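You operate a simulated robot arm through the tools that you are given. There is no shell and no other tool. Be economical: measure what you need, move in short steps, check, and stop when the job is done.

The job below is to be done with a simulated robot arm. You get a single attempt, and the scene is never put back.

## Task
Run the electric toothbrush down till its ring shows red, then charge it till green.
Fine: button on, then off; only then the toilet-side switch on; when green, stand it in the toothbrush cup; plug untouched. Set down upright: electric toothbrush.

It is judged by the outcome, as a careful person would: the job done as asked, and still so three seconds after it is handed in. It fails if anything else is knocked over, pushed out of place, dropped, spilled or broken.

## Robot
A 7-joint arm with a two-finger parallel gripper, fixed in place. Base frame: the origin is at the foot of the arm, x ahead of it, y to its left, z up; the work surface is at about z = 760. Readings come in mm, degrees, newtons and seconds.
With the tool pointing down near the work surface it reaches from about 180 to 740 mm from the base axis. Its first joint turns from -166.0 to 166.0 degrees. Payload 1.57 kg.
Tool frame: the origin (TCP) lies between the finger pads and is the grasp point; the fingertips stand 30 mm ahead of it; z points along the fingers, y is the line along which they close. The gripper opens to 110 mm. The fingers are 24 mm wide and 12 mm thick; the gripper's body (48 by 112 mm) begins 78 mm behind the TCP.
Orientation is that of the tool frame in the base frame, as a unit quaternion [x, y, z, w]. With the fingers straight down and closing along the base's y, the tool's x points along the base's -x, its y along +y and its z along -z.

## Interface
- The arm moves only by the tool servo_tool. Its argument "plan" is a list of rows, each a list of 3 entries, a list of its own where there are three numbers: the shift along the tool's x, y, z in mm, then the turn, a rotation vector about the tool's x, y, z in degrees, then the gripper command, from -1 (fully open) to 1 (shut), values between in proportion. In form: [[[x, y, z], [rx, ry, rz], fingers], ...]. A call has 1 to 20 rows; each row is the pose to reach, as a shift and turn from the pose commanded when the call began, along the tool's axes at that moment. A row lasts 0.2 s, in which the tool goes at most 50 mm and 8.6 degrees; a call with a longer step from one row to the next is refused whole, and so is a gripper value outside its range. A pose out of reach is approached as far as the arm can. The call stops where the force on the tool passes 40 N (or 10 N more than at its start, if that is more) or the arm is blocked; 0.2 s more then pass. The fingers move at their own pace (about 45 mm/s each) and stop on an object; they squeeze with about 43 N. The grip force told is the motor's: it shows also when the fingers shut on nothing. Time passes only in rows, and 0.2 s behind the last, so rows that repeat a pose let the fingers close. It gives the time, the measured TCP pose, the force on the tool (base axes), the opening and the grip force at its end, in the units of the frame above (readings bear some noise), with the torque about the TCP (base axes, N m) and any sound that the robot's microphone picked up.
- Cameras (640 x 400 px; columns grow to the right, rows downward): "scene" is fixed at [407.2, 500.9, 1548]; the picture's right is [-0.94, 0.33, 0.00], its down [0.11, 0.31, -0.94] and it looks along [-0.32, -0.89, -0.33] (base axes); focal length 327 px, centre (320, 200). "wrist" rides on the gripper at [70, 16, -141] in the tool frame; the picture's right is [-0.23, 0.97, 0.00], its down [-0.86, -0.20, -0.48] and it looks along [-0.47, -0.11, 0.88] (tool axes); focal length 222 px, centre (320, 200). There is no depth. A picture from a camera that has moved, and an enlarged one, comes with that camera's place and axes in the base frame and with its lens. The place of the scene camera against the robot may be out by one fixed shift of up to 12 mm in any direction.
- get_image(camera): a new picture of that camera. It takes no simulated time.
- slide_trunk(by): slides the trunk up (or, below 0, down) by that many mm; the arm rides with it, the base frame stays. It gives what a move gives, with no picture.
- close_up(camera, box): a new picture of the part [left, top, right, bottom] of that camera's present view, enlarged. It takes no simulated time.
- sign_off(): hands the job in; it is judged then, once.

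Work in short steps. Places have to be worked out from the pictures, the camera data and where the tool is seen: move nearer, look again, correct. Check each grasp and each placing, and mend what went wrong. You have 120 turns and 68 pictures in all, those below and enlarged ones among them. Open the gripper and draw the arm clear of the work before you hand the job in, unless the task says otherwise; then end with one line.

The tools are called after "Request:" by a JSON object that holds its "method" and its "body". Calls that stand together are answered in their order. servo_tool: Moves the arm, as the interface text tells. Its arguments: {"type":"object","properties":{"plan":{"type":"array"}},"required":["plan"]} The other tools are called the same way: slide_trunk (by) slides the trunk up or down; get_image (camera) takes a picture; close_up (camera, box) takes an enlarged picture of a part of a camera's view; sign_off () hands the job in.

At the start:

```text
t: 0.0
tcp_pos: [112.9, -404.2, 1395.0]
tool_rot: [0.0, 1.0, 0.0, 0.001]
contact_force: [0.5, -0.7, -0.1]
moment: [0.0, 0.0, 0.01]
grip_width: 109.8
finger_force: 0.1
trunk travel left (down, up): [-561.0, 29.0]
```

scene: 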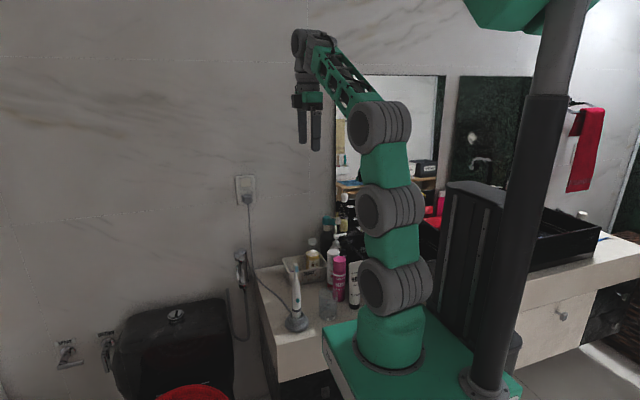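
wrist: 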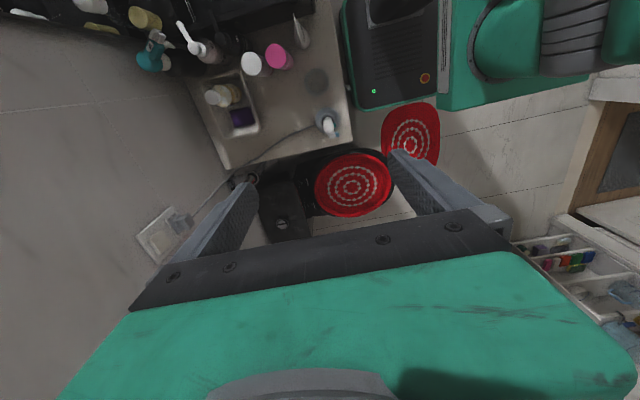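

I start by looking closely at the toothbrush area and the outlet with its switches.

Request:
{"method": "close_up", "body": {"camera": "scene", "box": [220, 160, 380, 350]}}

Request:
{"method": "close_up", "body": {"camera": "scene", "box": [225, 165, 269, 215]}}

Request:
{"method": "close_up", "body": {"camera": "wrist", "box": [130, 0, 370, 240]}}

```text
2.11 times, centred on (300, 255) of scene
camera zoom: at [407.2, 500.9, 1548.0], right [-0.94, 0.33, 0.0], down [0.11, 0.31, -0.94], along [-0.32, -0.89, -0.33], focal length 689 px, centre (362, 84)
```

zoom: 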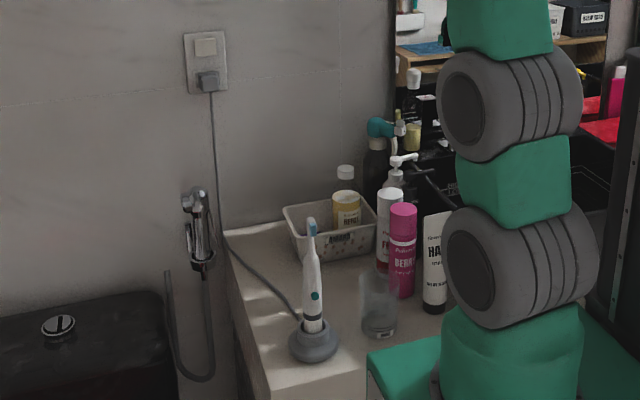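

```text
8.00 times, centred on (247, 190) of scene
camera zoom: at [407.2, 500.9, 1548.0], right [-0.94, 0.33, 0.0], down [0.11, 0.31, -0.94], along [-0.32, -0.89, -0.33], focal length 2617 px, centre (904, 280)
```

zoom: 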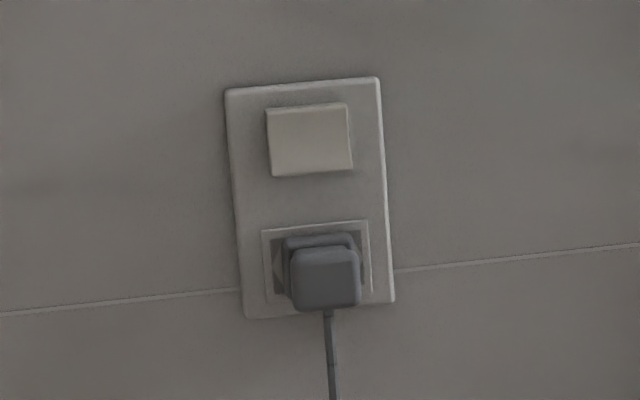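

```text
1.67 times, centred on (250, 120) of wrist
camera zoom: at [42.8, -389.5, 1537.5], right [0.23, 0.97, 0.0], down [0.86, -0.2, 0.48], along [0.47, -0.11, -0.88], focal length 370 px, centre (437, 333)
```

zoom: 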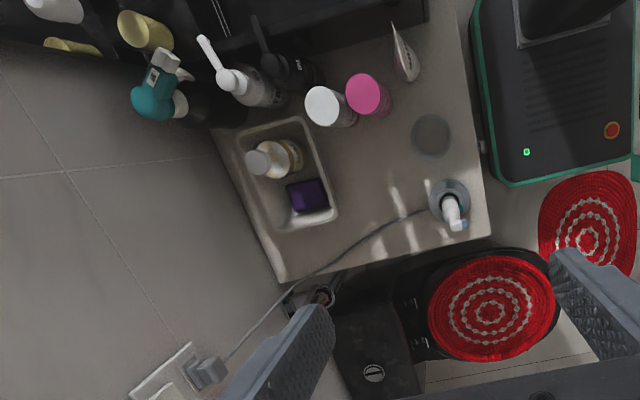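

The brush stands on its charger around (166,-400), the outlet with its rocker is on the wall near (245,-760,1190). I look at the brush and the glass beside it enlarged.

Request:
{"method": "close_up", "body": {"camera": "scene", "box": [272, 255, 352, 340]}}

Request:
{"method": "close_up", "body": {"camera": "scene", "box": [30, 270, 270, 400]}}

```text
4.71 times, centred on (312, 298) of scene
camera zoom: at [407.2, 500.9, 1548.0], right [-0.94, 0.33, 0.0], down [0.11, 0.31, -0.94], along [-0.32, -0.89, -0.33], focal length 1539 px, centre (358, -259)
```

zoom: 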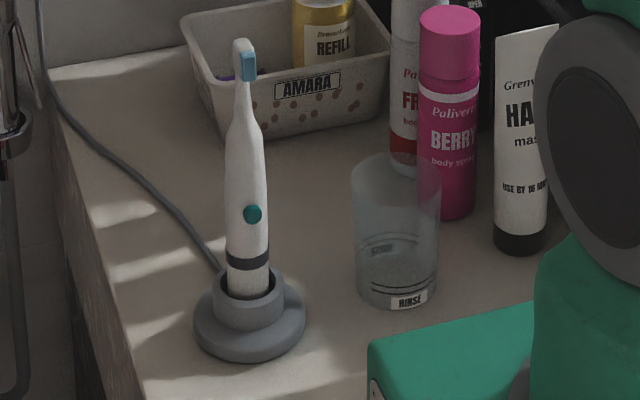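

```text
2.67 times, centred on (150, 335) of scene
camera zoom: at [407.2, 500.9, 1548.0], right [-0.94, 0.33, 0.0], down [0.11, 0.31, -0.94], along [-0.32, -0.89, -0.33], focal length 872 px, centre (773, -160)
```

zoom: 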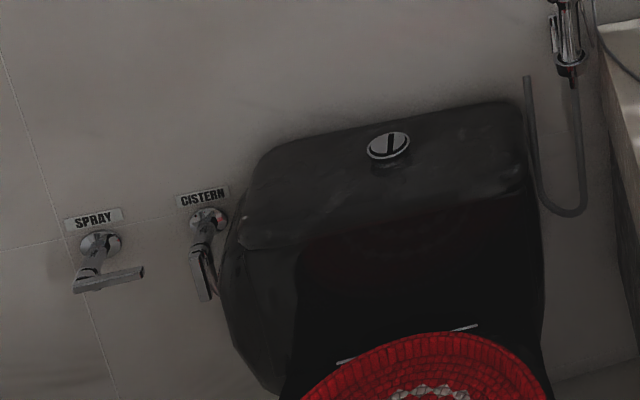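

The glass is labelled RINSE, so it may not be the toothbrush cup; I look for other cups.

Request:
{"method": "close_up", "body": {"camera": "wrist", "box": [0, 0, 320, 130]}}

Request:
{"method": "close_up", "body": {"camera": "scene", "box": [310, 150, 640, 350]}}

Request:
{"method": "close_up", "body": {"camera": "wrist", "box": [500, 160, 640, 340]}}

```text
2.00 times, centred on (160, 65) of wrist
camera zoom: at [42.8, -389.5, 1537.5], right [0.23, 0.97, 0.0], down [0.86, -0.2, 0.48], along [0.47, -0.11, -0.88], focal length 444 px, centre (640, 470)
```

zoom: 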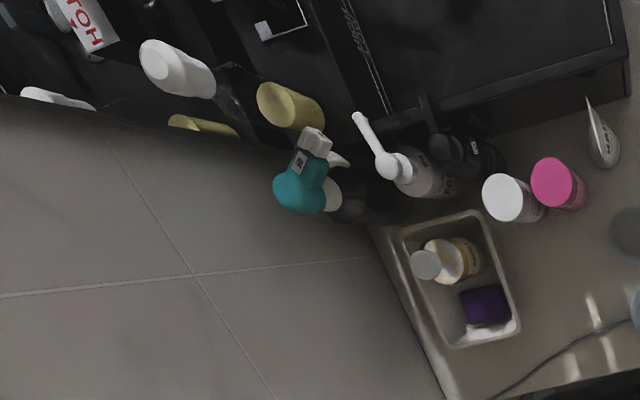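

```text
1.94 times, centred on (475, 250) of scene
camera zoom: at [407.2, 500.9, 1548.0], right [-0.94, 0.33, 0.0], down [0.11, 0.31, -0.94], along [-0.32, -0.89, -0.33], focal length 634 px, centre (19, 103)
```

zoom: 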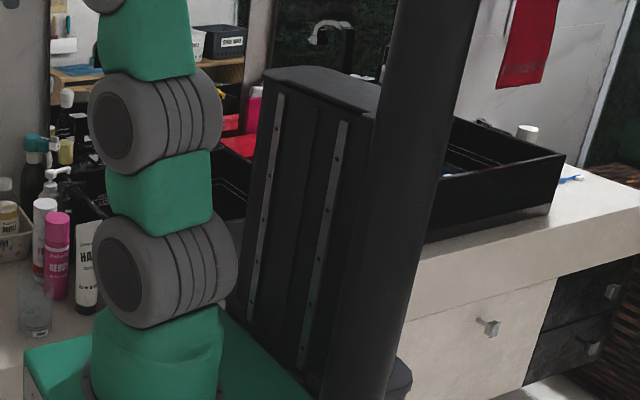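

```text
2.22 times, centred on (570, 250) of wrist
camera zoom: at [42.8, -389.5, 1537.5], right [0.23, 0.97, 0.0], down [0.86, -0.2, 0.48], along [0.47, -0.11, -0.88], focal length 494 px, centre (-236, 89)
```

zoom: 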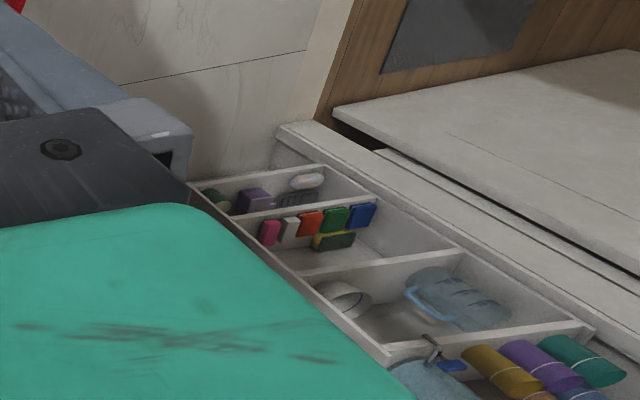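

I zoom on the glass to read both labels.

Request:
{"method": "close_up", "body": {"camera": "scene", "box": [312, 284, 332, 324]}}

Request:
{"method": "close_up", "body": {"camera": "wrist", "box": [290, 50, 350, 150]}}

```text
10.00 times, centred on (322, 304) of scene
camera zoom: at [407.2, 500.9, 1548.0], right [-0.94, 0.33, 0.0], down [0.11, 0.31, -0.94], along [-0.32, -0.89, -0.33], focal length 3271 px, centre (300, -840)
```

zoom: 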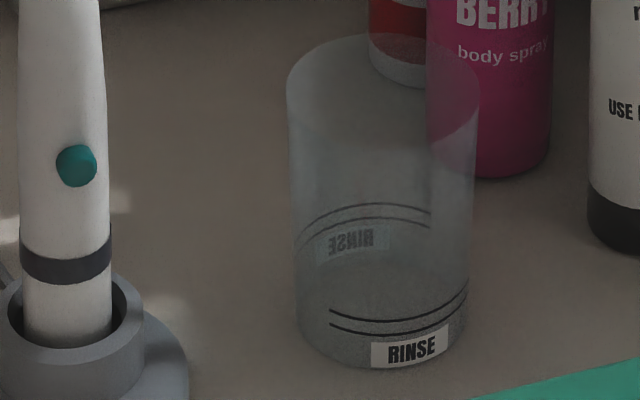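

```text
4.00 times, centred on (320, 100) of wrist
camera zoom: at [42.8, -389.5, 1537.5], right [0.23, 0.97, 0.0], down [0.86, -0.2, 0.48], along [0.47, -0.11, -0.88], focal length 888 px, centre (320, 600)
```

zoom: 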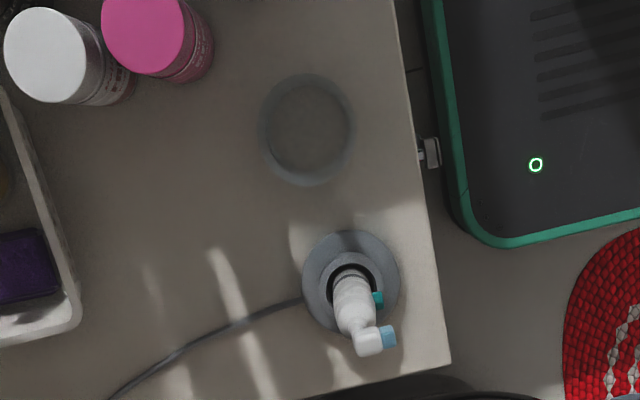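

The only cup in sight within reach is the glass; to be sure nothing is hidden behind the arm, I tilt the wrist camera towards -x and look.

Request:
{"method": "servo_tool", "body": {"plan": [[[0, 0, 0], [0, 8, 0], -1], [[0, 0, 0], [0, 16, 0], -1], [[0, 0, 0], [0, 24, 0], -1], [[0, 0, 0], [0, 32, 0], -1], [[0, 0, 0], [0, 40, 0], -1], [[0, 0, 0], [0, 48, 0], -1]]}}

Request:
{"method": "get_image", "body": {"camera": "wrist"}}

```text
t: 1.4
tcp_pos: [108.5, -389.3, 1337.3]
tool_rot: [0.001, 0.985, 0.0, -0.175]
contact_force: [0.9, -0.2, -0.5]
moment: [0.03, -0.01, 0.0]
grip_width: 110.1
finger_force: 0.0
out of reach, approached as far as the arm can: row 2, 3, 4, 5, 6
trunk travel left (down, up): [-561.0, 29.0]
```

```text
55 pictures are left
camera wrist: at [92.6, -374.3, 1494.8], right [0.21, 0.97, -0.08], down [0.97, -0.2, 0.15], along [0.13, -0.11, -0.99], focal length 222 px, centre (320, 200)
```

wrist: 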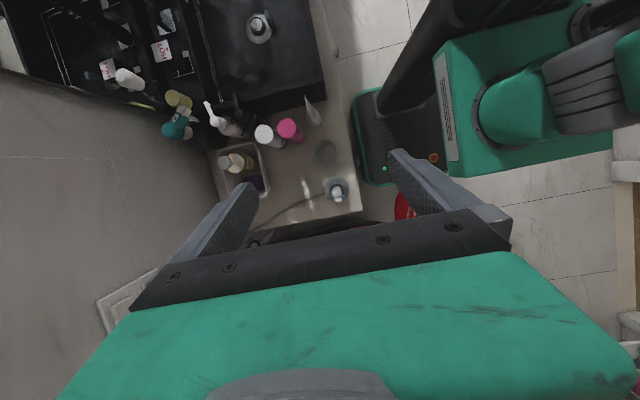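

Only the glass can be the toothbrush cup, at about (57,-402). I turn back to vertical to see how the commanded pose is counted after the reach limit.

Request:
{"method": "servo_tool", "body": {"plan": [[[0, 0, 30], [0, -7, 0], -1], [[0, 0, 60], [0, -14, 0], -1], [[0, 0, 100], [0, -20, 0], -1]]}}

```text
t: 2.2
tcp_pos: [73.4, -390.6, 1243.9]
tool_rot: [0.001, 1.0, 0.0, -0.002]
contact_force: [-0.5, 0.0, 0.4]
moment: [-0.04, -0.03, 0.01]
grip_width: 110.0
finger_force: 0.1
trunk travel left (down, up): [-561.0, 29.0]
```

The commanded pose equals the reached one. I go down and tilt the tool 30° towards +x to look at the brush from closer.

Request:
{"method": "servo_tool", "body": {"plan": [[[0, -2, 40], [0, -7.5, 0], -1], [[5, -2, 80], [0, -15, 0], -1], [[10, -2, 120], [0, -22.5, 0], -1], [[13, -2, 164], [0, -30, 0], -1]]}}

Request:
{"method": "get_image", "body": {"camera": "wrist"}}

Request:
{"method": "get_image", "body": {"camera": "scene"}}

```text
t: 3.2
tcp_pos: [59.2, -390.6, 1082.1]
tool_rot: [0.0, 0.966, 0.0, 0.257]
contact_force: [0.3, 0.1, 0.3]
moment: [-0.01, 0.02, -0.02]
grip_width: 109.8
finger_force: 0.0
trunk travel left (down, up): [-561.0, 29.0]
```

```text
54 pictures are left
camera wrist: at [-71.7, -375.9, 1169.3], right [0.2, 0.97, 0.11], down [0.5, -0.2, 0.84], along [0.84, -0.11, -0.53], focal length 222 px, centre (320, 200)
```

wrist: 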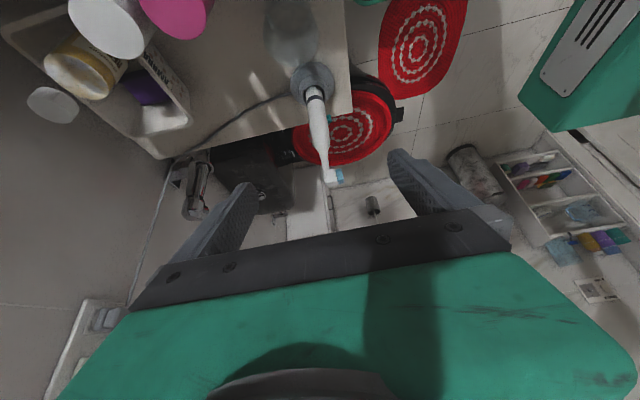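

```text
53 pictures are left
```

scene: 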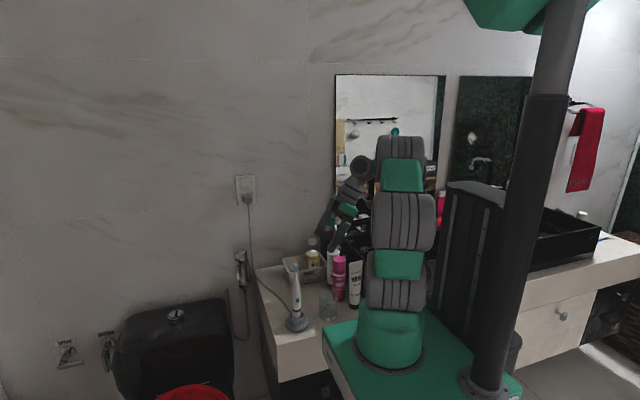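

The tilted view shows the brush well; I enlarge it to fix its axis and the button.

Request:
{"method": "close_up", "body": {"camera": "wrist", "box": [270, 40, 370, 200]}}

```text
2.50 times, centred on (320, 120) of wrist
camera zoom: at [-71.7, -375.9, 1169.3], right [0.2, 0.97, 0.11], down [0.5, -0.2, 0.84], along [0.84, -0.11, -0.53], focal length 555 px, centre (320, 400)
```

zoom: 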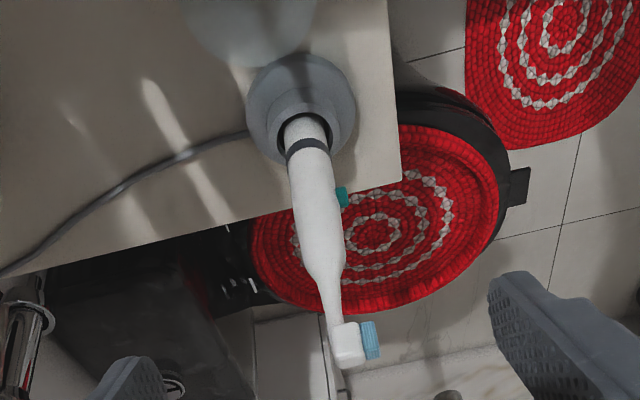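

Button is at about (166,-375,872) facing +y, brush axis at (166,-392). I approach along the tool axis, halting 60 mm short.

Request:
{"method": "servo_tool", "body": {"plan": [[[11.7, 0, 40], [0, 0, 0], -1], [[11.7, 0, 80], [0, 0, 0], -1], [[11.7, 0, 120], [0, 0, 0], -1], [[11.7, 0, 150], [0, 0, 0], -1], [[11.7, 0, 175], [0, 0, 0], -1]]}}

Request:
{"method": "get_image", "body": {"camera": "wrist"}}

Request:
{"method": "close_up", "body": {"camera": "scene", "box": [250, 220, 370, 340]}}

```text
t: 4.4
tcp_pos: [138.0, -391.4, 924.3]
tool_rot: [0.001, 0.967, 0.0, 0.255]
contact_force: [0.1, -0.6, 0.9]
moment: [-0.02, -0.01, -0.04]
grip_width: 110.0
finger_force: 0.0
trunk travel left (down, up): [-561.0, 29.0]
```

```text
51 pictures are left
camera wrist: at [6.5, -375.4, 1012.1], right [0.2, 0.97, 0.11], down [0.51, -0.2, 0.84], along [0.84, -0.11, -0.53], focal length 222 px, centre (320, 200)
```

wrist: 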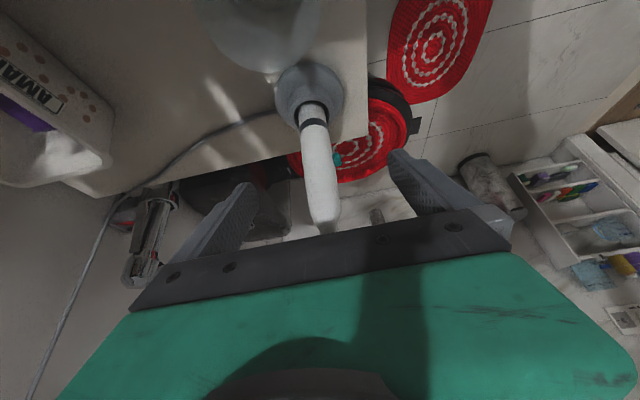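

```text
3.33 times, centred on (310, 280) of scene
camera zoom: at [407.2, 500.9, 1548.0], right [-0.94, 0.33, 0.0], down [0.11, 0.31, -0.94], along [-0.32, -0.89, -0.33], focal length 1090 px, centre (353, -67)
```

zoom: 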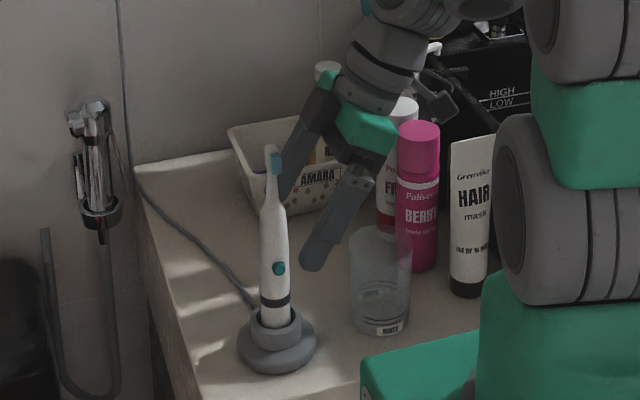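

Alignment is good; I go the last 60 mm and pre-close to ~48 mm to check centring.

Request:
{"method": "servo_tool", "body": {"plan": [[[1, 0.4, 20], [0, 0, 0], -1], [[2, 0.8, 40], [0, 0, 0], -1], [[2, 0.8, 60], [0, 0, 0], -1], [[2, 0.8, 60], [0, 0, 0], 0.0], [[2, 0.8, 60], [0, 0, 0], 0.12], [[2, 0.8, 60], [0, 0, 0], 0.12], [[2, 0.8, 60], [0, 0, 0], 0.12]]}}

Request:
{"method": "close_up", "body": {"camera": "wrist", "box": [220, 50, 420, 250]}}

Request:
{"method": "close_up", "body": {"camera": "scene", "box": [265, 250, 335, 335]}}

```text
t: 6.0
tcp_pos: [165.6, -390.5, 870.8]
tool_rot: [0.001, 0.967, 0.0, 0.256]
contact_force: [0.6, 0.1, 0.2]
moment: [0.02, 0.0, 0.0]
grip_width: 48.4
finger_force: 0.1
trunk travel left (down, up): [-561.0, 29.0]
```

```text
2.00 times, centred on (320, 150) of wrist
camera zoom: at [34.4, -374.3, 958.6], right [0.2, 0.97, 0.11], down [0.51, -0.2, 0.84], along [0.84, -0.11, -0.53], focal length 444 px, centre (320, 300)
```

zoom: 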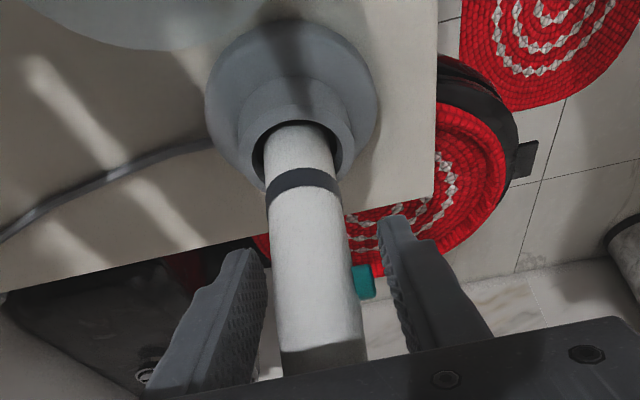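

```text
4.71 times, centred on (300, 292) of scene
camera zoom: at [407.2, 500.9, 1548.0], right [-0.94, 0.33, 0.0], down [0.11, 0.31, -0.94], along [-0.32, -0.89, -0.33], focal length 1539 px, centre (414, -235)
```

zoom: 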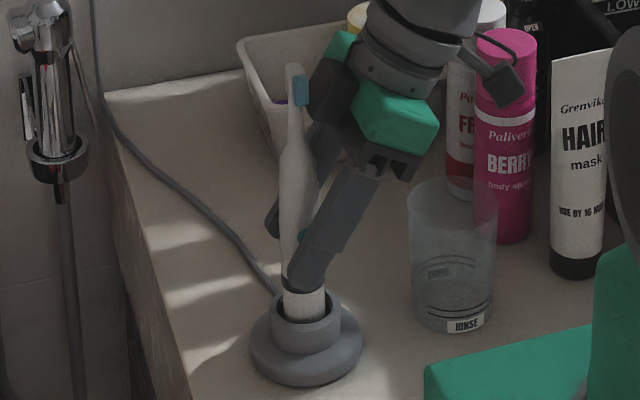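

Centred nicely, with the band still dark. I close gently to about 33 mm and listen.

Request:
{"method": "servo_tool", "body": {"plan": [[[0, 0, 0], [0, 0, 0], 0.25], [[0, 0, 0], [0, 0, 0], 0.33], [[0, 0, 0], [0, 0, 0], 0.4], [[0, 0, 0], [0, 0, 0], 0.4]]}}

```text
t: 7.0
tcp_pos: [165.3, -390.5, 871.2]
tool_rot: [0.0, 0.967, 0.0, 0.256]
contact_force: [-0.1, 0.3, 0.2]
moment: [0.02, 0.04, -0.01]
grip_width: 33.7
finger_force: 0.9
trunk travel left (down, up): [-561.0, 29.0]
heard: click
```

A click was heard; I open again and look at the ring.

Request:
{"method": "servo_tool", "body": {"plan": [[[0, 0, 0], [0, 0, 0], 0.2], [[0, 0, 0], [0, 0, 0], 0.12], [[0, 0, 0], [0, 0, 0], 0.12], [[0, 0, 0], [0, 0, 0], 0.12]]}}

Request:
{"method": "close_up", "body": {"camera": "wrist", "box": [220, 50, 420, 250]}}

```text
t: 8.0
tcp_pos: [165.2, -390.5, 870.1]
tool_rot: [0.001, 0.967, 0.0, 0.256]
contact_force: [-0.7, 1.8, -1.6]
moment: [0.0, -0.04, 0.03]
grip_width: 48.4
finger_force: 0.1
trunk travel left (down, up): [-561.0, 29.0]
```

```text
2.00 times, centred on (320, 150) of wrist
camera zoom: at [34.4, -374.3, 958.6], right [0.2, 0.97, 0.11], down [0.51, -0.2, 0.84], along [0.84, -0.11, -0.53], focal length 444 px, centre (320, 300)
```

zoom: 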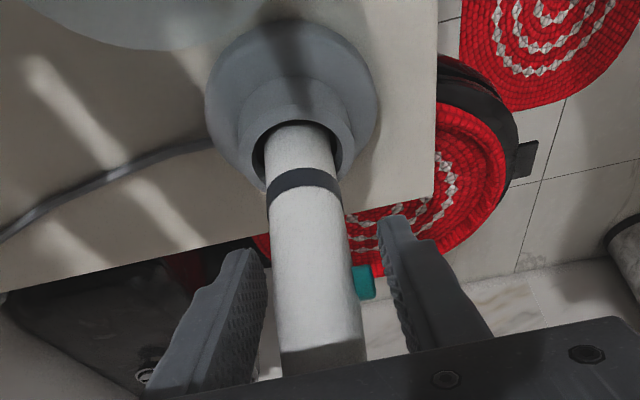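

No visible change yet; I wait 4 s in place, listening, and look again.

Request:
{"method": "servo_tool", "body": {"plan": [[[0, 0, 0], [0, 0, 0], 0.12], [[0, 0, 0], [0, 0, 0], 0.12], [[0, 0, 0], [0, 0, 0], 0.12], [[0, 0, 0], [0, 0, 0], 0.12], [[0, 0, 0], [0, 0, 0], 0.12], [[0, 0, 0], [0, 0, 0], 0.12], [[0, 0, 0], [0, 0, 0], 0.12], [[0, 0, 0], [0, 0, 0], 0.12], [[0, 0, 0], [0, 0, 0], 0.12], [[0, 0, 0], [0, 0, 0], 0.12], [[0, 0, 0], [0, 0, 0], 0.12], [[0, 0, 0], [0, 0, 0], 0.12], [[0, 0, 0], [0, 0, 0], 0.12], [[0, 0, 0], [0, 0, 0], 0.12], [[0, 0, 0], [0, 0, 0], 0.12], [[0, 0, 0], [0, 0, 0], 0.12], [[0, 0, 0], [0, 0, 0], 0.12], [[0, 0, 0], [0, 0, 0], 0.12], [[0, 0, 0], [0, 0, 0], 0.12], [[0, 0, 0], [0, 0, 0], 0.12]]}}

Request:
{"method": "close_up", "body": {"camera": "wrist", "box": [270, 100, 370, 200]}}

```text
t: 12.2
tcp_pos: [165.0, -389.4, 869.7]
tool_rot: [0.0, 0.967, 0.0, 0.256]
contact_force: [-0.5, -0.2, -1.0]
moment: [-0.02, 0.01, 0.0]
grip_width: 48.5
finger_force: 0.1
trunk travel left (down, up): [-561.0, 29.0]
```

```text
4.00 times, centred on (320, 150) of wrist
camera zoom: at [34.4, -374.3, 958.6], right [0.2, 0.97, 0.11], down [0.51, -0.2, 0.84], along [0.84, -0.11, -0.53], focal length 888 px, centre (320, 400)
```

zoom: 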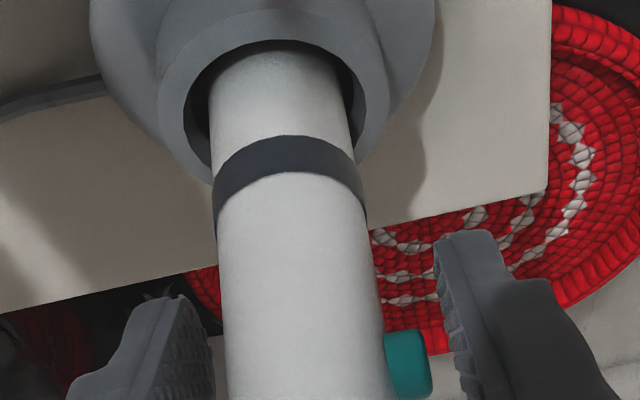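

Ring still dark. I wait longer before concluding anything.

Request:
{"method": "servo_tool", "body": {"plan": [[[0, 0, 0], [0, 0, 0], 0.12], [[0, 0, 0], [0, 0, 0], 0.12], [[0, 0, 0], [0, 0, 0], 0.12], [[0, 0, 0], [0, 0, 0], 0.12], [[0, 0, 0], [0, 0, 0], 0.12], [[0, 0, 0], [0, 0, 0], 0.12], [[0, 0, 0], [0, 0, 0], 0.12], [[0, 0, 0], [0, 0, 0], 0.12], [[0, 0, 0], [0, 0, 0], 0.12], [[0, 0, 0], [0, 0, 0], 0.12], [[0, 0, 0], [0, 0, 0], 0.12], [[0, 0, 0], [0, 0, 0], 0.12], [[0, 0, 0], [0, 0, 0], 0.12], [[0, 0, 0], [0, 0, 0], 0.12], [[0, 0, 0], [0, 0, 0], 0.12], [[0, 0, 0], [0, 0, 0], 0.12], [[0, 0, 0], [0, 0, 0], 0.12], [[0, 0, 0], [0, 0, 0], 0.12], [[0, 0, 0], [0, 0, 0], 0.12], [[0, 0, 0], [0, 0, 0], 0.12]]}}

Request:
{"method": "servo_tool", "body": {"plan": [[[0, 0, 0], [0, 0, 0], 0.12], [[0, 0, 0], [0, 0, 0], 0.12], [[0, 0, 0], [0, 0, 0], 0.12], [[0, 0, 0], [0, 0, 0], 0.12], [[0, 0, 0], [0, 0, 0], 0.12], [[0, 0, 0], [0, 0, 0], 0.12], [[0, 0, 0], [0, 0, 0], 0.12], [[0, 0, 0], [0, 0, 0], 0.12], [[0, 0, 0], [0, 0, 0], 0.12], [[0, 0, 0], [0, 0, 0], 0.12], [[0, 0, 0], [0, 0, 0], 0.12], [[0, 0, 0], [0, 0, 0], 0.12], [[0, 0, 0], [0, 0, 0], 0.12], [[0, 0, 0], [0, 0, 0], 0.12], [[0, 0, 0], [0, 0, 0], 0.12], [[0, 0, 0], [0, 0, 0], 0.12], [[0, 0, 0], [0, 0, 0], 0.12], [[0, 0, 0], [0, 0, 0], 0.12], [[0, 0, 0], [0, 0, 0], 0.12], [[0, 0, 0], [0, 0, 0], 0.12]]}}

Request:
{"method": "close_up", "body": {"camera": "wrist", "box": [270, 100, 370, 200]}}

```text
t: 16.4
tcp_pos: [165.0, -390.9, 870.6]
tool_rot: [0.001, 0.967, 0.0, 0.256]
contact_force: [0.7, 0.5, -0.3]
moment: [-0.03, -0.03, 0.02]
grip_width: 48.3
finger_force: 0.1
trunk travel left (down, up): [-561.0, 29.0]
```

```text
t: 20.6
tcp_pos: [165.6, -390.7, 870.6]
tool_rot: [0.001, 0.967, 0.0, 0.256]
contact_force: [-0.1, -0.8, -0.4]
moment: [-0.01, -0.02, 0.0]
grip_width: 48.4
finger_force: 0.0
trunk travel left (down, up): [-561.0, 29.0]
```

```text
4.00 times, centred on (320, 150) of wrist
camera zoom: at [34.4, -374.3, 958.6], right [0.2, 0.97, 0.11], down [0.51, -0.2, 0.84], along [0.84, -0.11, -0.53], focal length 888 px, centre (320, 400)
```

zoom: 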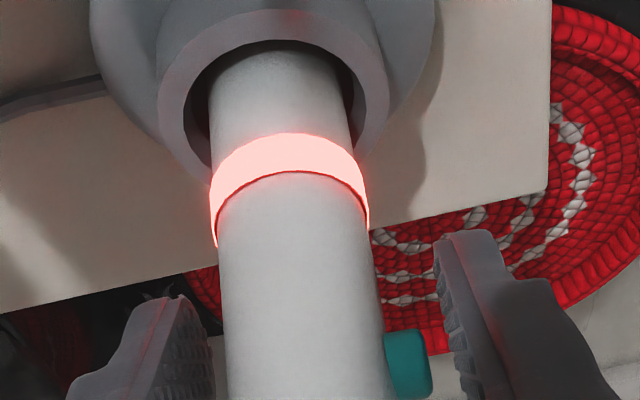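

The ring glows red. I press the button again the same way to switch it off, then open.

Request:
{"method": "servo_tool", "body": {"plan": [[[0, 0, 0], [0, 0, 0], 0.25], [[0, 0, 0], [0, 0, 0], 0.33], [[0, 0, 0], [0, 0, 0], 0.4], [[0, 0, 0], [0, 0, 0], 0.4]]}}

Request:
{"method": "servo_tool", "body": {"plan": [[[0, 0, 0], [0, 0, 0], 0.2], [[0, 0, 0], [0, 0, 0], 0.12], [[0, 0, 0], [0, 0, 0], 0.0], [[0, 0, 0], [0, 0, 0], -0.4], [[0, 0, 0], [0, 0, 0], -1], [[0, 0, 0], [0, 0, 0], -1], [[0, 0, 0], [0, 0, 0], -1]]}}

Request:
{"method": "close_up", "body": {"camera": "wrist", "box": [220, 50, 420, 250]}}

```text
t: 21.6
tcp_pos: [165.1, -391.8, 869.6]
tool_rot: [0.001, 0.967, -0.001, 0.256]
contact_force: [0.0, -0.1, 0.7]
moment: [0.02, -0.05, -0.01]
grip_width: 33.7
finger_force: 0.2
trunk travel left (down, up): [-561.0, 29.0]
```

```text
t: 23.2
tcp_pos: [164.9, -391.4, 870.3]
tool_rot: [0.002, 0.967, 0.0, 0.256]
contact_force: [-0.4, -1.2, -0.2]
moment: [-0.01, -0.04, -0.01]
grip_width: 110.2
finger_force: 0.0
trunk travel left (down, up): [-561.0, 29.0]
```

```text
2.00 times, centred on (320, 150) of wrist
camera zoom: at [34.4, -374.3, 958.6], right [0.2, 0.97, 0.11], down [0.51, -0.2, 0.84], along [0.84, -0.11, -0.53], focal length 444 px, centre (320, 300)
```

zoom: 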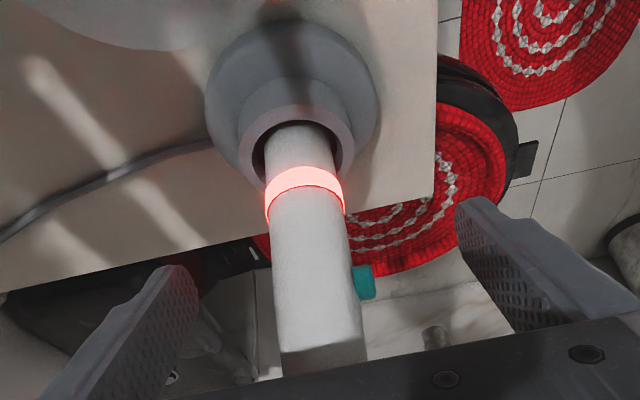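

No click this time, so the press likely fell short (brush slightly off). I press again in smaller width steps, a bit tighter.

Request:
{"method": "servo_tool", "body": {"plan": [[[0, 0, 0], [0, 0, 0], -0.4], [[0, 0, 0], [0, 0, 0], 0.0], [[0, 0, 0], [0, 0, 0], 0.2], [[0, 0, 0], [0, 0, 0], 0.3], [[0, 0, 0], [0, 0, 0], 0.38], [[0, 0, 0], [0, 0, 0], 0.41], [[0, 0, 0], [0, 0, 0], 0.41], [[0, 0, 0], [0, 0, 0], 0.41]]}}

```text
t: 25.0
tcp_pos: [166.0, -389.8, 870.3]
tool_rot: [0.001, 0.967, 0.0, 0.256]
contact_force: [-0.3, 0.0, -0.4]
moment: [0.0, -0.01, -0.02]
grip_width: 33.3
finger_force: 0.6
trunk travel left (down, up): [-561.0, 29.0]
heard: click
```

A click this time: it should now be off. I open the gripper and back out along the tool axis.

Request:
{"method": "servo_tool", "body": {"plan": [[[0, 0, 0], [0, 0, 0], 0.3], [[0, 0, 0], [0, 0, 0], 0.1], [[0, 0, 0], [0, 0, 0], -0.4], [[0, 0, 0], [0, 0, 0], -1], [[0, 0, 0], [0, 0, 0], -1], [[0, 0, 0], [0, 0, 0], -1], [[0, 0, -30], [0, 0, 0], -1], [[0, 0, -70], [0, 0, 0], -1], [[0, 0, -115], [0, 0, 0], -1], [[0, 0, -160], [0, 0, 0], -1], [[0, 0, -205], [0, 0, 0], -1], [[0, 0, -250], [0, 0, 0], -1]]}}

Request:
{"method": "get_image", "body": {"camera": "wrist"}}

```text
t: 27.6
tcp_pos: [40.6, -389.9, 1087.2]
tool_rot: [0.002, 0.967, 0.001, 0.256]
contact_force: [-0.3, -0.2, 0.1]
moment: [0.01, -0.02, 0.02]
grip_width: 110.0
finger_force: 0.1
trunk travel left (down, up): [-561.0, 29.0]
```

```text
43 pictures are left
camera wrist: at [-90.2, -374.4, 1175.6], right [0.2, 0.97, 0.11], down [0.51, -0.2, 0.84], along [0.84, -0.11, -0.53], focal length 222 px, centre (320, 200)
```

wrist: 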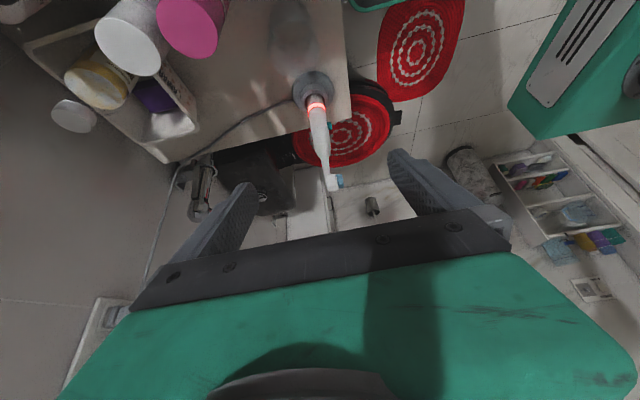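

Brush is upright with the ring red. Now for the switch: first straighten the tool and rise.

Request:
{"method": "servo_tool", "body": {"plan": [[[-25, 0, -15], [0, 7.5, 0], -1], [[-50, 0, -28], [0, 15, 0], 0], [[-75, 0, -42], [0, 22.3, 0], 1], [[-101, 0, -57], [0, 29.7, 0], 1]]}}

Request:
{"method": "servo_tool", "body": {"plan": [[[-5, -5, -5], [8, 0, 0], 1], [[-10, -10, -10], [16, 0, 0], 1], [[-20, -15, -15], [24, 0, 0], 1], [[-25, -20, -15], [32, 0, 0], 1], [[-30, -25, -15], [40, 0, 0], 1], [[-35, -30, -15], [48, 0, 0], 1], [[-40, -35, -15], [56, 0, 0], 1], [[-45, -40, -15], [64, 0, 0], 1], [[-50, -45, -15], [72, 0, 0], 1], [[-60, -50, -15], [80, 0, 0], 1], [[-70, -50, -15], [88, 0, 0], 1], [[-80, -50, -15], [90, 0, 0], 1]]}}

Request:
{"method": "get_image", "body": {"camera": "wrist"}}

Request:
{"method": "get_image", "body": {"camera": "scene"}}

```text
t: 28.6
tcp_pos: [102.4, -389.3, 1185.6]
tool_rot: [-0.001, 1.0, 0.0, -0.001]
contact_force: [-0.5, 0.9, -0.3]
moment: [-0.03, -0.03, 0.02]
grip_width: 41.7
finger_force: 0.3
trunk travel left (down, up): [-561.0, 29.0]
```

```text
t: 31.2
tcp_pos: [181.9, -440.7, 1203.0]
tool_rot: [0.0, -0.706, 0.708, 0.0]
contact_force: [0.3, 0.2, -0.6]
moment: [0.02, -0.03, -0.01]
grip_width: 0.2
finger_force: 21.0
trunk travel left (down, up): [-561.0, 29.0]
```

```text
42 pictures are left
camera wrist: at [111.3, -300.2, 1185.6], right [0.23, 0.0, -0.97], down [0.86, 0.48, 0.2], along [0.47, -0.88, 0.11], focal length 222 px, centre (320, 200)
```

wrist: 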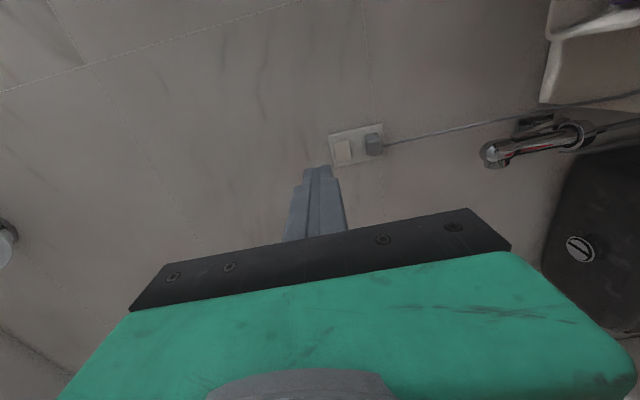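

```text
41 pictures are left
```

scene: 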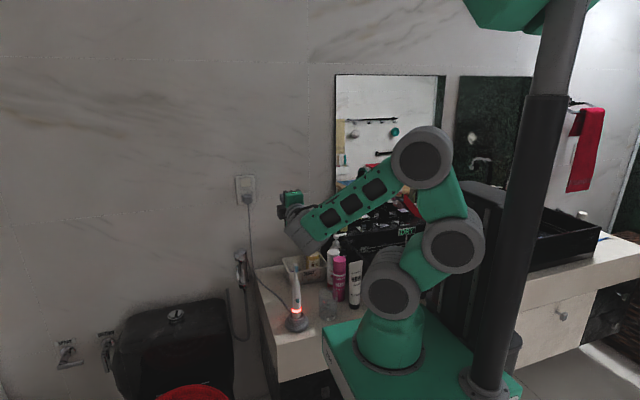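

The rocker and plug appear at roughly x≈262, z≈1167, wall y between -760 and -820. I move nearer to measure by parallax.

Request:
{"method": "servo_tool", "body": {"plan": [[[-20, 6, 30], [0, 0, 0], 1], [[-40, 12, 60], [0, 0, 0], 1], [[-55, 18, 90], [0, 0, 0], 1], [[-70, 24, 120], [0, 0, 0], 1], [[-78, 30, 140], [0, 0, 0], 1]]}}

Request:
{"method": "get_image", "body": {"camera": "wrist"}}

```text
t: 32.4
tcp_pos: [259.1, -581.1, 1171.3]
tool_rot: [0.001, 0.708, -0.706, -0.001]
contact_force: [0.2, -0.7, 0.1]
moment: [-0.03, 0.01, -0.01]
grip_width: 0.2
finger_force: 21.3
trunk travel left (down, up): [-561.0, 29.0]
```

```text
40 pictures are left
camera wrist: at [189.2, -440.7, 1155.2], right [0.23, 0.0, -0.97], down [0.86, 0.48, 0.2], along [0.46, -0.88, 0.11], focal length 222 px, centre (320, 200)
```

wrist: 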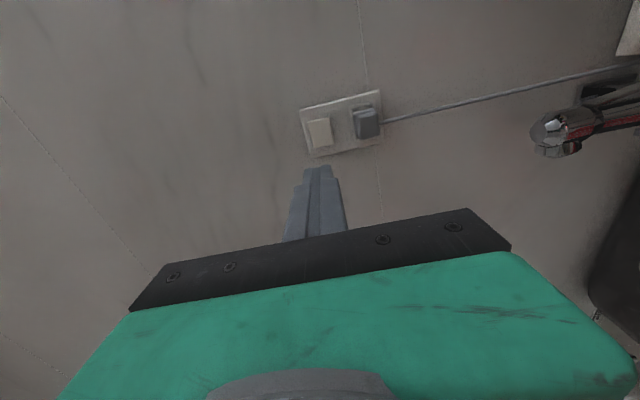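

Switch at about (246, -740±30, 1172). I zoom to see the rocker's tilt and which end is out.

Request:
{"method": "close_up", "body": {"camera": "wrist", "box": [280, 75, 400, 175]}}

```text
4.00 times, centred on (340, 125) of wrist
camera zoom: at [189.2, -440.7, 1155.2], right [0.23, 0.0, -0.97], down [0.86, 0.48, 0.2], along [0.46, -0.88, 0.11], focal length 888 px, centre (240, 500)
```

zoom: 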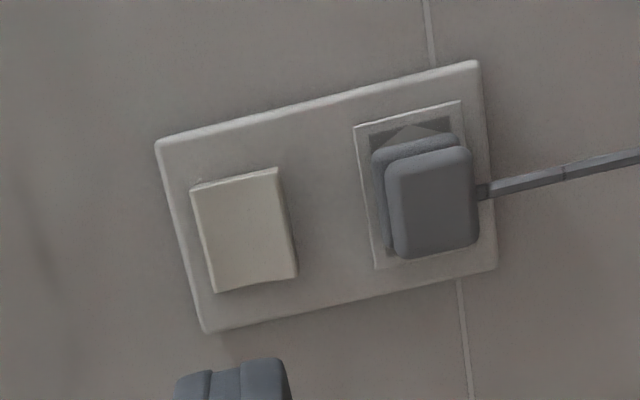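

Request:
{"method": "close_up", "body": {"camera": "wrist", "box": [308, 110, 348, 155]}}

Request:
{"method": "close_up", "body": {"camera": "scene", "box": [236, 174, 258, 204]}}

```text
8.89 times, centred on (328, 132) of wrist
camera zoom: at [189.2, -440.7, 1155.2], right [0.23, 0.0, -0.97], down [0.86, 0.48, 0.2], along [0.46, -0.88, 0.11], focal length 1974 px, centre (249, 800)
```

zoom: 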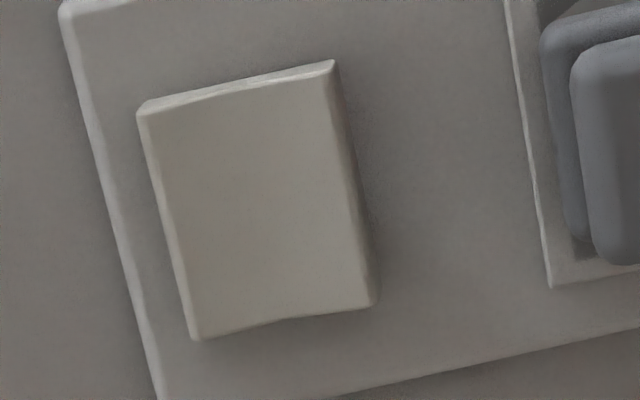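

```text
13.33 times, centred on (247, 189) of scene
camera zoom: at [407.2, 500.9, 1548.0], right [-0.94, 0.33, 0.0], down [0.11, 0.31, -0.94], along [-0.32, -0.89, -0.33], focal length 4361 px, centre (1293, 347)
```

zoom: 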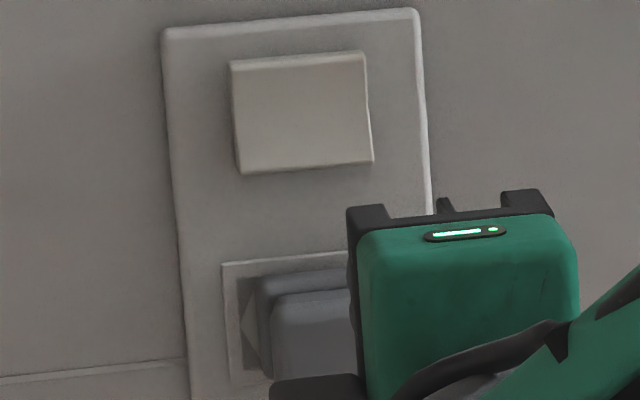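

The tilt is ambiguous from here, so I move closer.

Request:
{"method": "servo_tool", "body": {"plan": [[[5, -3, 20], [0, 0, 0], 1], [[10, -6, 40], [0, 0, 0], 1], [[13, -9, 60], [0, 0, 0], 1], [[13, -9, 75], [0, 0, 0], 1]]}}

Request:
{"method": "get_image", "body": {"camera": "wrist"}}

Request:
{"method": "close_up", "body": {"camera": "wrist", "box": [270, 50, 390, 175]}}

```text
t: 33.4
tcp_pos: [245.8, -656.4, 1179.7]
tool_rot: [0.0, 0.708, -0.707, -0.001]
contact_force: [-0.6, -0.3, 0.5]
moment: [0.0, -0.05, 0.01]
grip_width: 0.0
finger_force: 21.8
trunk travel left (down, up): [-561.0, 29.0]
```

```text
36 pictures are left
camera wrist: at [175.4, -516.2, 1164.0], right [0.23, 0.0, -0.97], down [0.86, 0.48, 0.2], along [0.46, -0.88, 0.11], focal length 222 px, centre (320, 200)
```

wrist: 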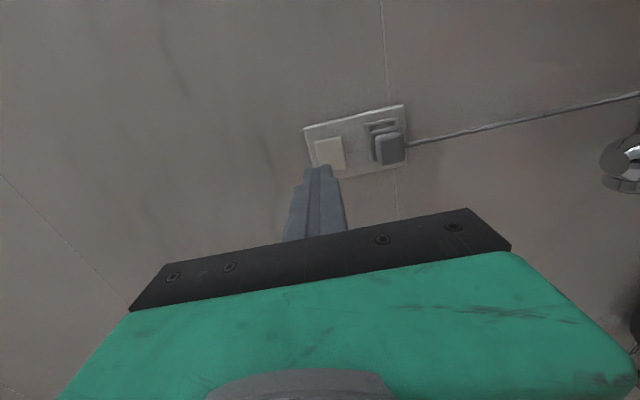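

```text
3.20 times, centred on (330, 112) of wrist
camera zoom: at [175.4, -516.2, 1164.0], right [0.23, 0.0, -0.97], down [0.86, 0.48, 0.2], along [0.46, -0.88, 0.11], focal length 711 px, centre (288, 480)
```

zoom: 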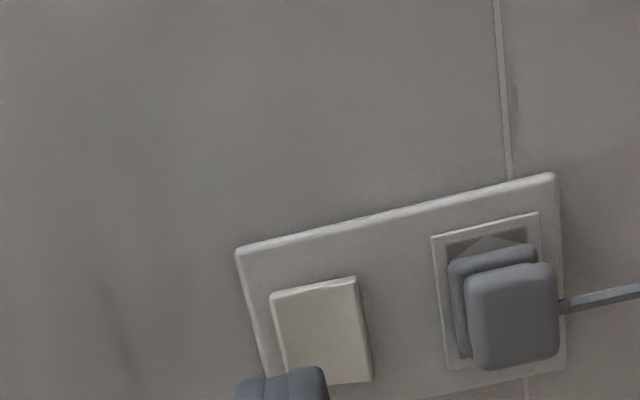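

From the plate's growth the switch centre is about (255,-780,1171). I line up with the rocker's lower half (z≈1159, well above the plug) and approach to ~20 mm off.

Request:
{"method": "servo_tool", "body": {"plan": [[[-5, 10, 15], [0, 0, 0], 1], [[-9, 20.5, 30], [0, 0, 0], 1], [[-9, 20.5, 50], [0, 0, 0], 1], [[-9, 20.5, 66], [0, 0, 0], 1]]}}

Request:
{"method": "close_up", "body": {"camera": "wrist", "box": [260, 90, 420, 200]}}

Request:
{"method": "close_up", "body": {"camera": "scene", "box": [220, 160, 300, 225]}}

```text
t: 34.4
tcp_pos: [253.6, -723.5, 1159.6]
tool_rot: [0.0, 0.708, -0.706, -0.001]
contact_force: [-0.7, -0.3, -0.4]
moment: [-0.01, 0.01, -0.01]
grip_width: 0.3
finger_force: 20.7
trunk travel left (down, up): [-561.0, 29.0]
```

```text
3.64 times, centred on (340, 145) of wrist
camera zoom: at [183.6, -581.8, 1143.6], right [0.23, 0.0, -0.97], down [0.86, 0.48, 0.2], along [0.46, -0.88, 0.11], focal length 808 px, centre (247, 400)
```

zoom: 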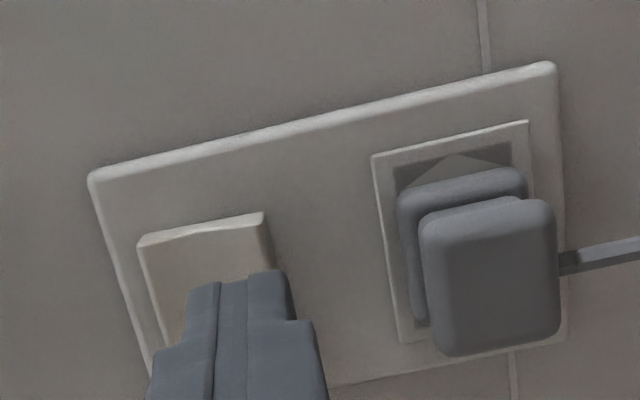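

```text
6.15 times, centred on (260, 192) of scene
camera zoom: at [407.2, 500.9, 1548.0], right [-0.94, 0.33, 0.0], down [0.11, 0.31, -0.94], along [-0.32, -0.89, -0.33], focal length 2013 px, centre (689, 246)
```

zoom: 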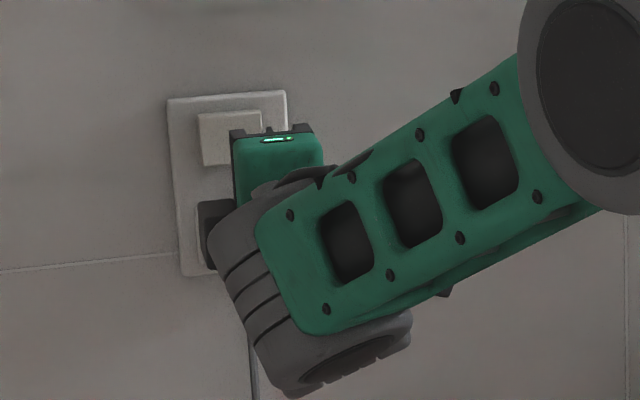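

The lower end protrudes, so that's the one to press; the fingertips sit in front of it. I advance slowly, letting contact stop me.

Request:
{"method": "servo_tool", "body": {"plan": [[[0, 0, 4], [0, 0, 0], 1], [[0, 0, 8], [0, 0, 0], 1], [[0, 0, 11], [0, 0, 0], 1], [[0, 0, 14], [0, 0, 0], 1]]}}

```text
t: 35.4
tcp_pos: [254.7, -735.8, 1160.4]
tool_rot: [0.001, 0.707, -0.707, -0.001]
contact_force: [-0.2, -0.7, -0.5]
moment: [0.04, -0.01, -0.02]
grip_width: 0.1
finger_force: 21.4
trunk travel left (down, up): [-561.0, 29.0]
```

Request:
{"method": "servo_tool", "body": {"plan": [[[0, 0, 2], [0, 0, 0], 1], [[0, 0, 4], [0, 0, 0], 1], [[0, 0, 6], [0, 0, 0], 1], [[0, 0, 8], [0, 0, 0], 1]]}}

Request:
{"method": "close_up", "body": {"camera": "wrist", "box": [260, 90, 420, 200]}}

```text
t: 36.4
tcp_pos: [254.9, -743.7, 1159.4]
tool_rot: [0.001, 0.708, -0.706, 0.0]
contact_force: [0.5, 0.1, -0.2]
moment: [0.03, -0.01, 0.02]
grip_width: 0.0
finger_force: 21.2
trunk travel left (down, up): [-561.0, 29.0]
```

```text
3.64 times, centred on (340, 145) of wrist
camera zoom: at [184.3, -603.1, 1144.0], right [0.23, 0.0, -0.97], down [0.86, 0.48, 0.2], along [0.46, -0.88, 0.11], focal length 808 px, centre (247, 400)
```

zoom: 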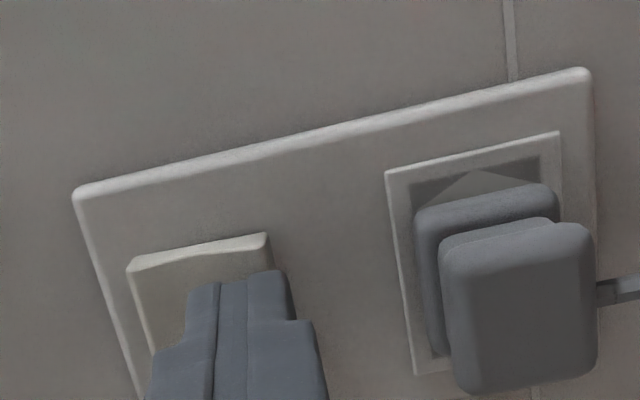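

Not in contact yet; continue in small steps.

Request:
{"method": "servo_tool", "body": {"plan": [[[0, 0, 2], [0, 0, 0], 1], [[0, 0, 4], [0, 0, 0], 1], [[0, 0, 6], [0, 0, 0], 1], [[0, 0, 8], [0, 0, 0], 1], [[0, 0, 10], [0, 0, 0], 1], [[0, 0, 12], [0, 0, 0], 1]]}}

```text
t: 37.9
tcp_pos: [255.1, -750.7, 1159.5]
tool_rot: [-0.001, 0.708, -0.706, -0.002]
contact_force: [-1.9, 33.6, 2.3]
moment: [-0.39, 0.02, -0.04]
grip_width: 0.0
finger_force: 21.0
trunk travel left (down, up): [-561.0, 29.0]
heard: click
stopped in row 6: the force on the tool passed its limit at 43 N (the readings are from after the stop); the commanded pose is now the measured one
```

Contact with a click at 43 N. I back off and check the ring and the switch.

Request:
{"method": "servo_tool", "body": {"plan": [[[0, 0, -8], [0, 0, 0], 1], [[0, 0, -30], [0, 0, 0], 1], [[0, 0, -60], [0, 0, 0], 1], [[0, 0, -95], [0, 0, 0], 1]]}}

Request:
{"method": "close_up", "body": {"camera": "scene", "box": [220, 165, 340, 345]}}

Request:
{"method": "close_up", "body": {"camera": "wrist", "box": [280, 80, 400, 175]}}

```text
t: 38.9
tcp_pos: [252.2, -659.9, 1157.5]
tool_rot: [-0.001, 0.709, -0.705, -0.002]
contact_force: [-1.0, 0.4, -0.1]
moment: [-0.04, -0.01, 0.01]
grip_width: 0.0
finger_force: 21.7
trunk travel left (down, up): [-561.0, 29.0]
```

```text
2.22 times, centred on (280, 255) of scene
camera zoom: at [407.2, 500.9, 1548.0], right [-0.94, 0.33, 0.0], down [0.11, 0.31, -0.94], along [-0.32, -0.89, -0.33], focal length 727 px, centre (409, 78)
```

zoom: 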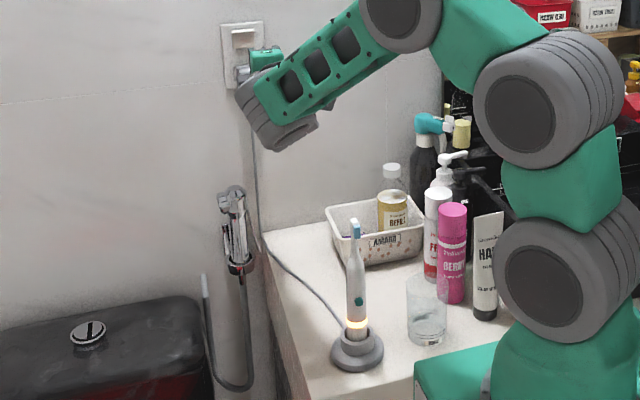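

```text
4.21 times, centred on (340, 128) of wrist
camera zoom: at [183.4, -518.6, 1142.0], right [0.22, 0.01, -0.97], down [0.86, 0.48, 0.2], along [0.46, -0.88, 0.1], focal length 935 px, centre (236, 505)
```

zoom: 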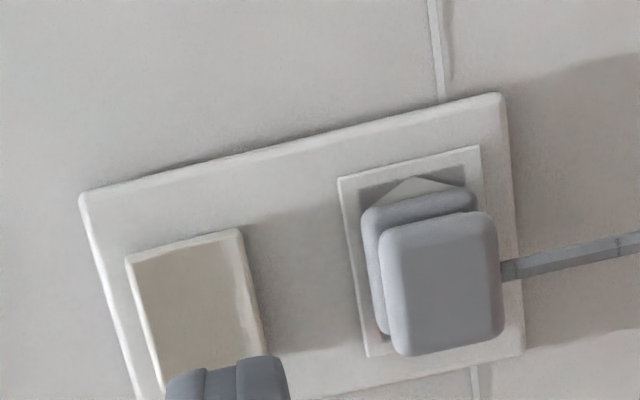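

The switch is on, the lights brightened and the ring shows amber: charging. I retract and return to a vertical pose above the brush.

Request:
{"method": "servo_tool", "body": {"plan": [[[14, -9, -44], [0, 0, 0], 1], [[28, -18, -88], [0, 0, 0], 1], [[42, -27, -132], [0, 0, 0], 1], [[56, -36, -176], [0, 0, 0], 1], [[70, -45, -219], [0, 0, 0], 1]]}}

Request:
{"method": "servo_tool", "body": {"plan": [[[4, 0, 0], [-8, 0, 0], 1], [[8, 0, 0], [-16, 0, 0], 1], [[12, 0, 0], [-24, 0, 0], 1], [[16, 0, 0], [-32, 0, 0], 1], [[20, 0, 0], [-40, 0, 0], 1], [[24, 0, 0], [-48, 0, 0], 1], [[28, 0, 0], [-56, 0, 0], 1], [[32, 0, -10], [-64, 0, 0], 0], [[36, 0, -20], [-72, 0, 0], 0], [[40, 0, -30], [-80, 0, 0], 0], [[44, 0, -40], [-88, 0, 0], 0], [[46, 0, -45], [-90, 0, 0], 0]]}}

Request:
{"method": "get_image", "body": {"camera": "wrist"}}

```text
t: 40.1
tcp_pos: [183.8, -440.7, 1203.5]
tool_rot: [-0.001, 0.71, -0.704, -0.001]
contact_force: [-0.7, 0.4, 0.3]
moment: [-0.02, -0.01, 0.0]
grip_width: 0.0
finger_force: 20.9
trunk travel left (down, up): [-561.0, 29.0]
```

```text
t: 42.7
tcp_pos: [140.0, -396.3, 1203.6]
tool_rot: [0.001, 1.0, 0.005, -0.002]
contact_force: [-0.5, -0.5, -0.2]
moment: [0.01, -0.01, -0.03]
grip_width: 55.0
finger_force: 0.0
trunk travel left (down, up): [-561.0, 29.0]
```

```text
29 pictures are left
camera wrist: at [69.2, -381.7, 1346.0], right [0.23, 0.97, 0.01], down [0.86, -0.21, 0.47], along [0.46, -0.1, -0.88], focal length 222 px, centre (320, 200)
```

wrist: 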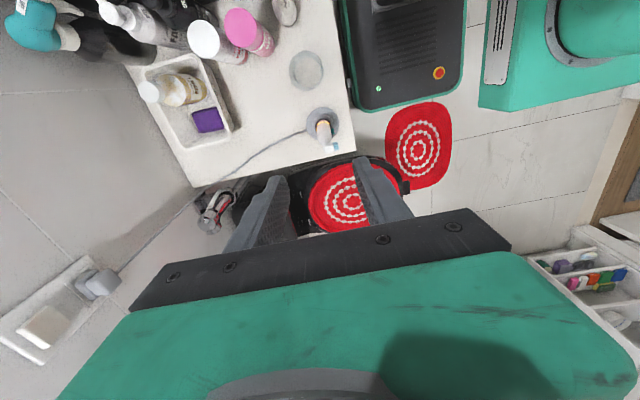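

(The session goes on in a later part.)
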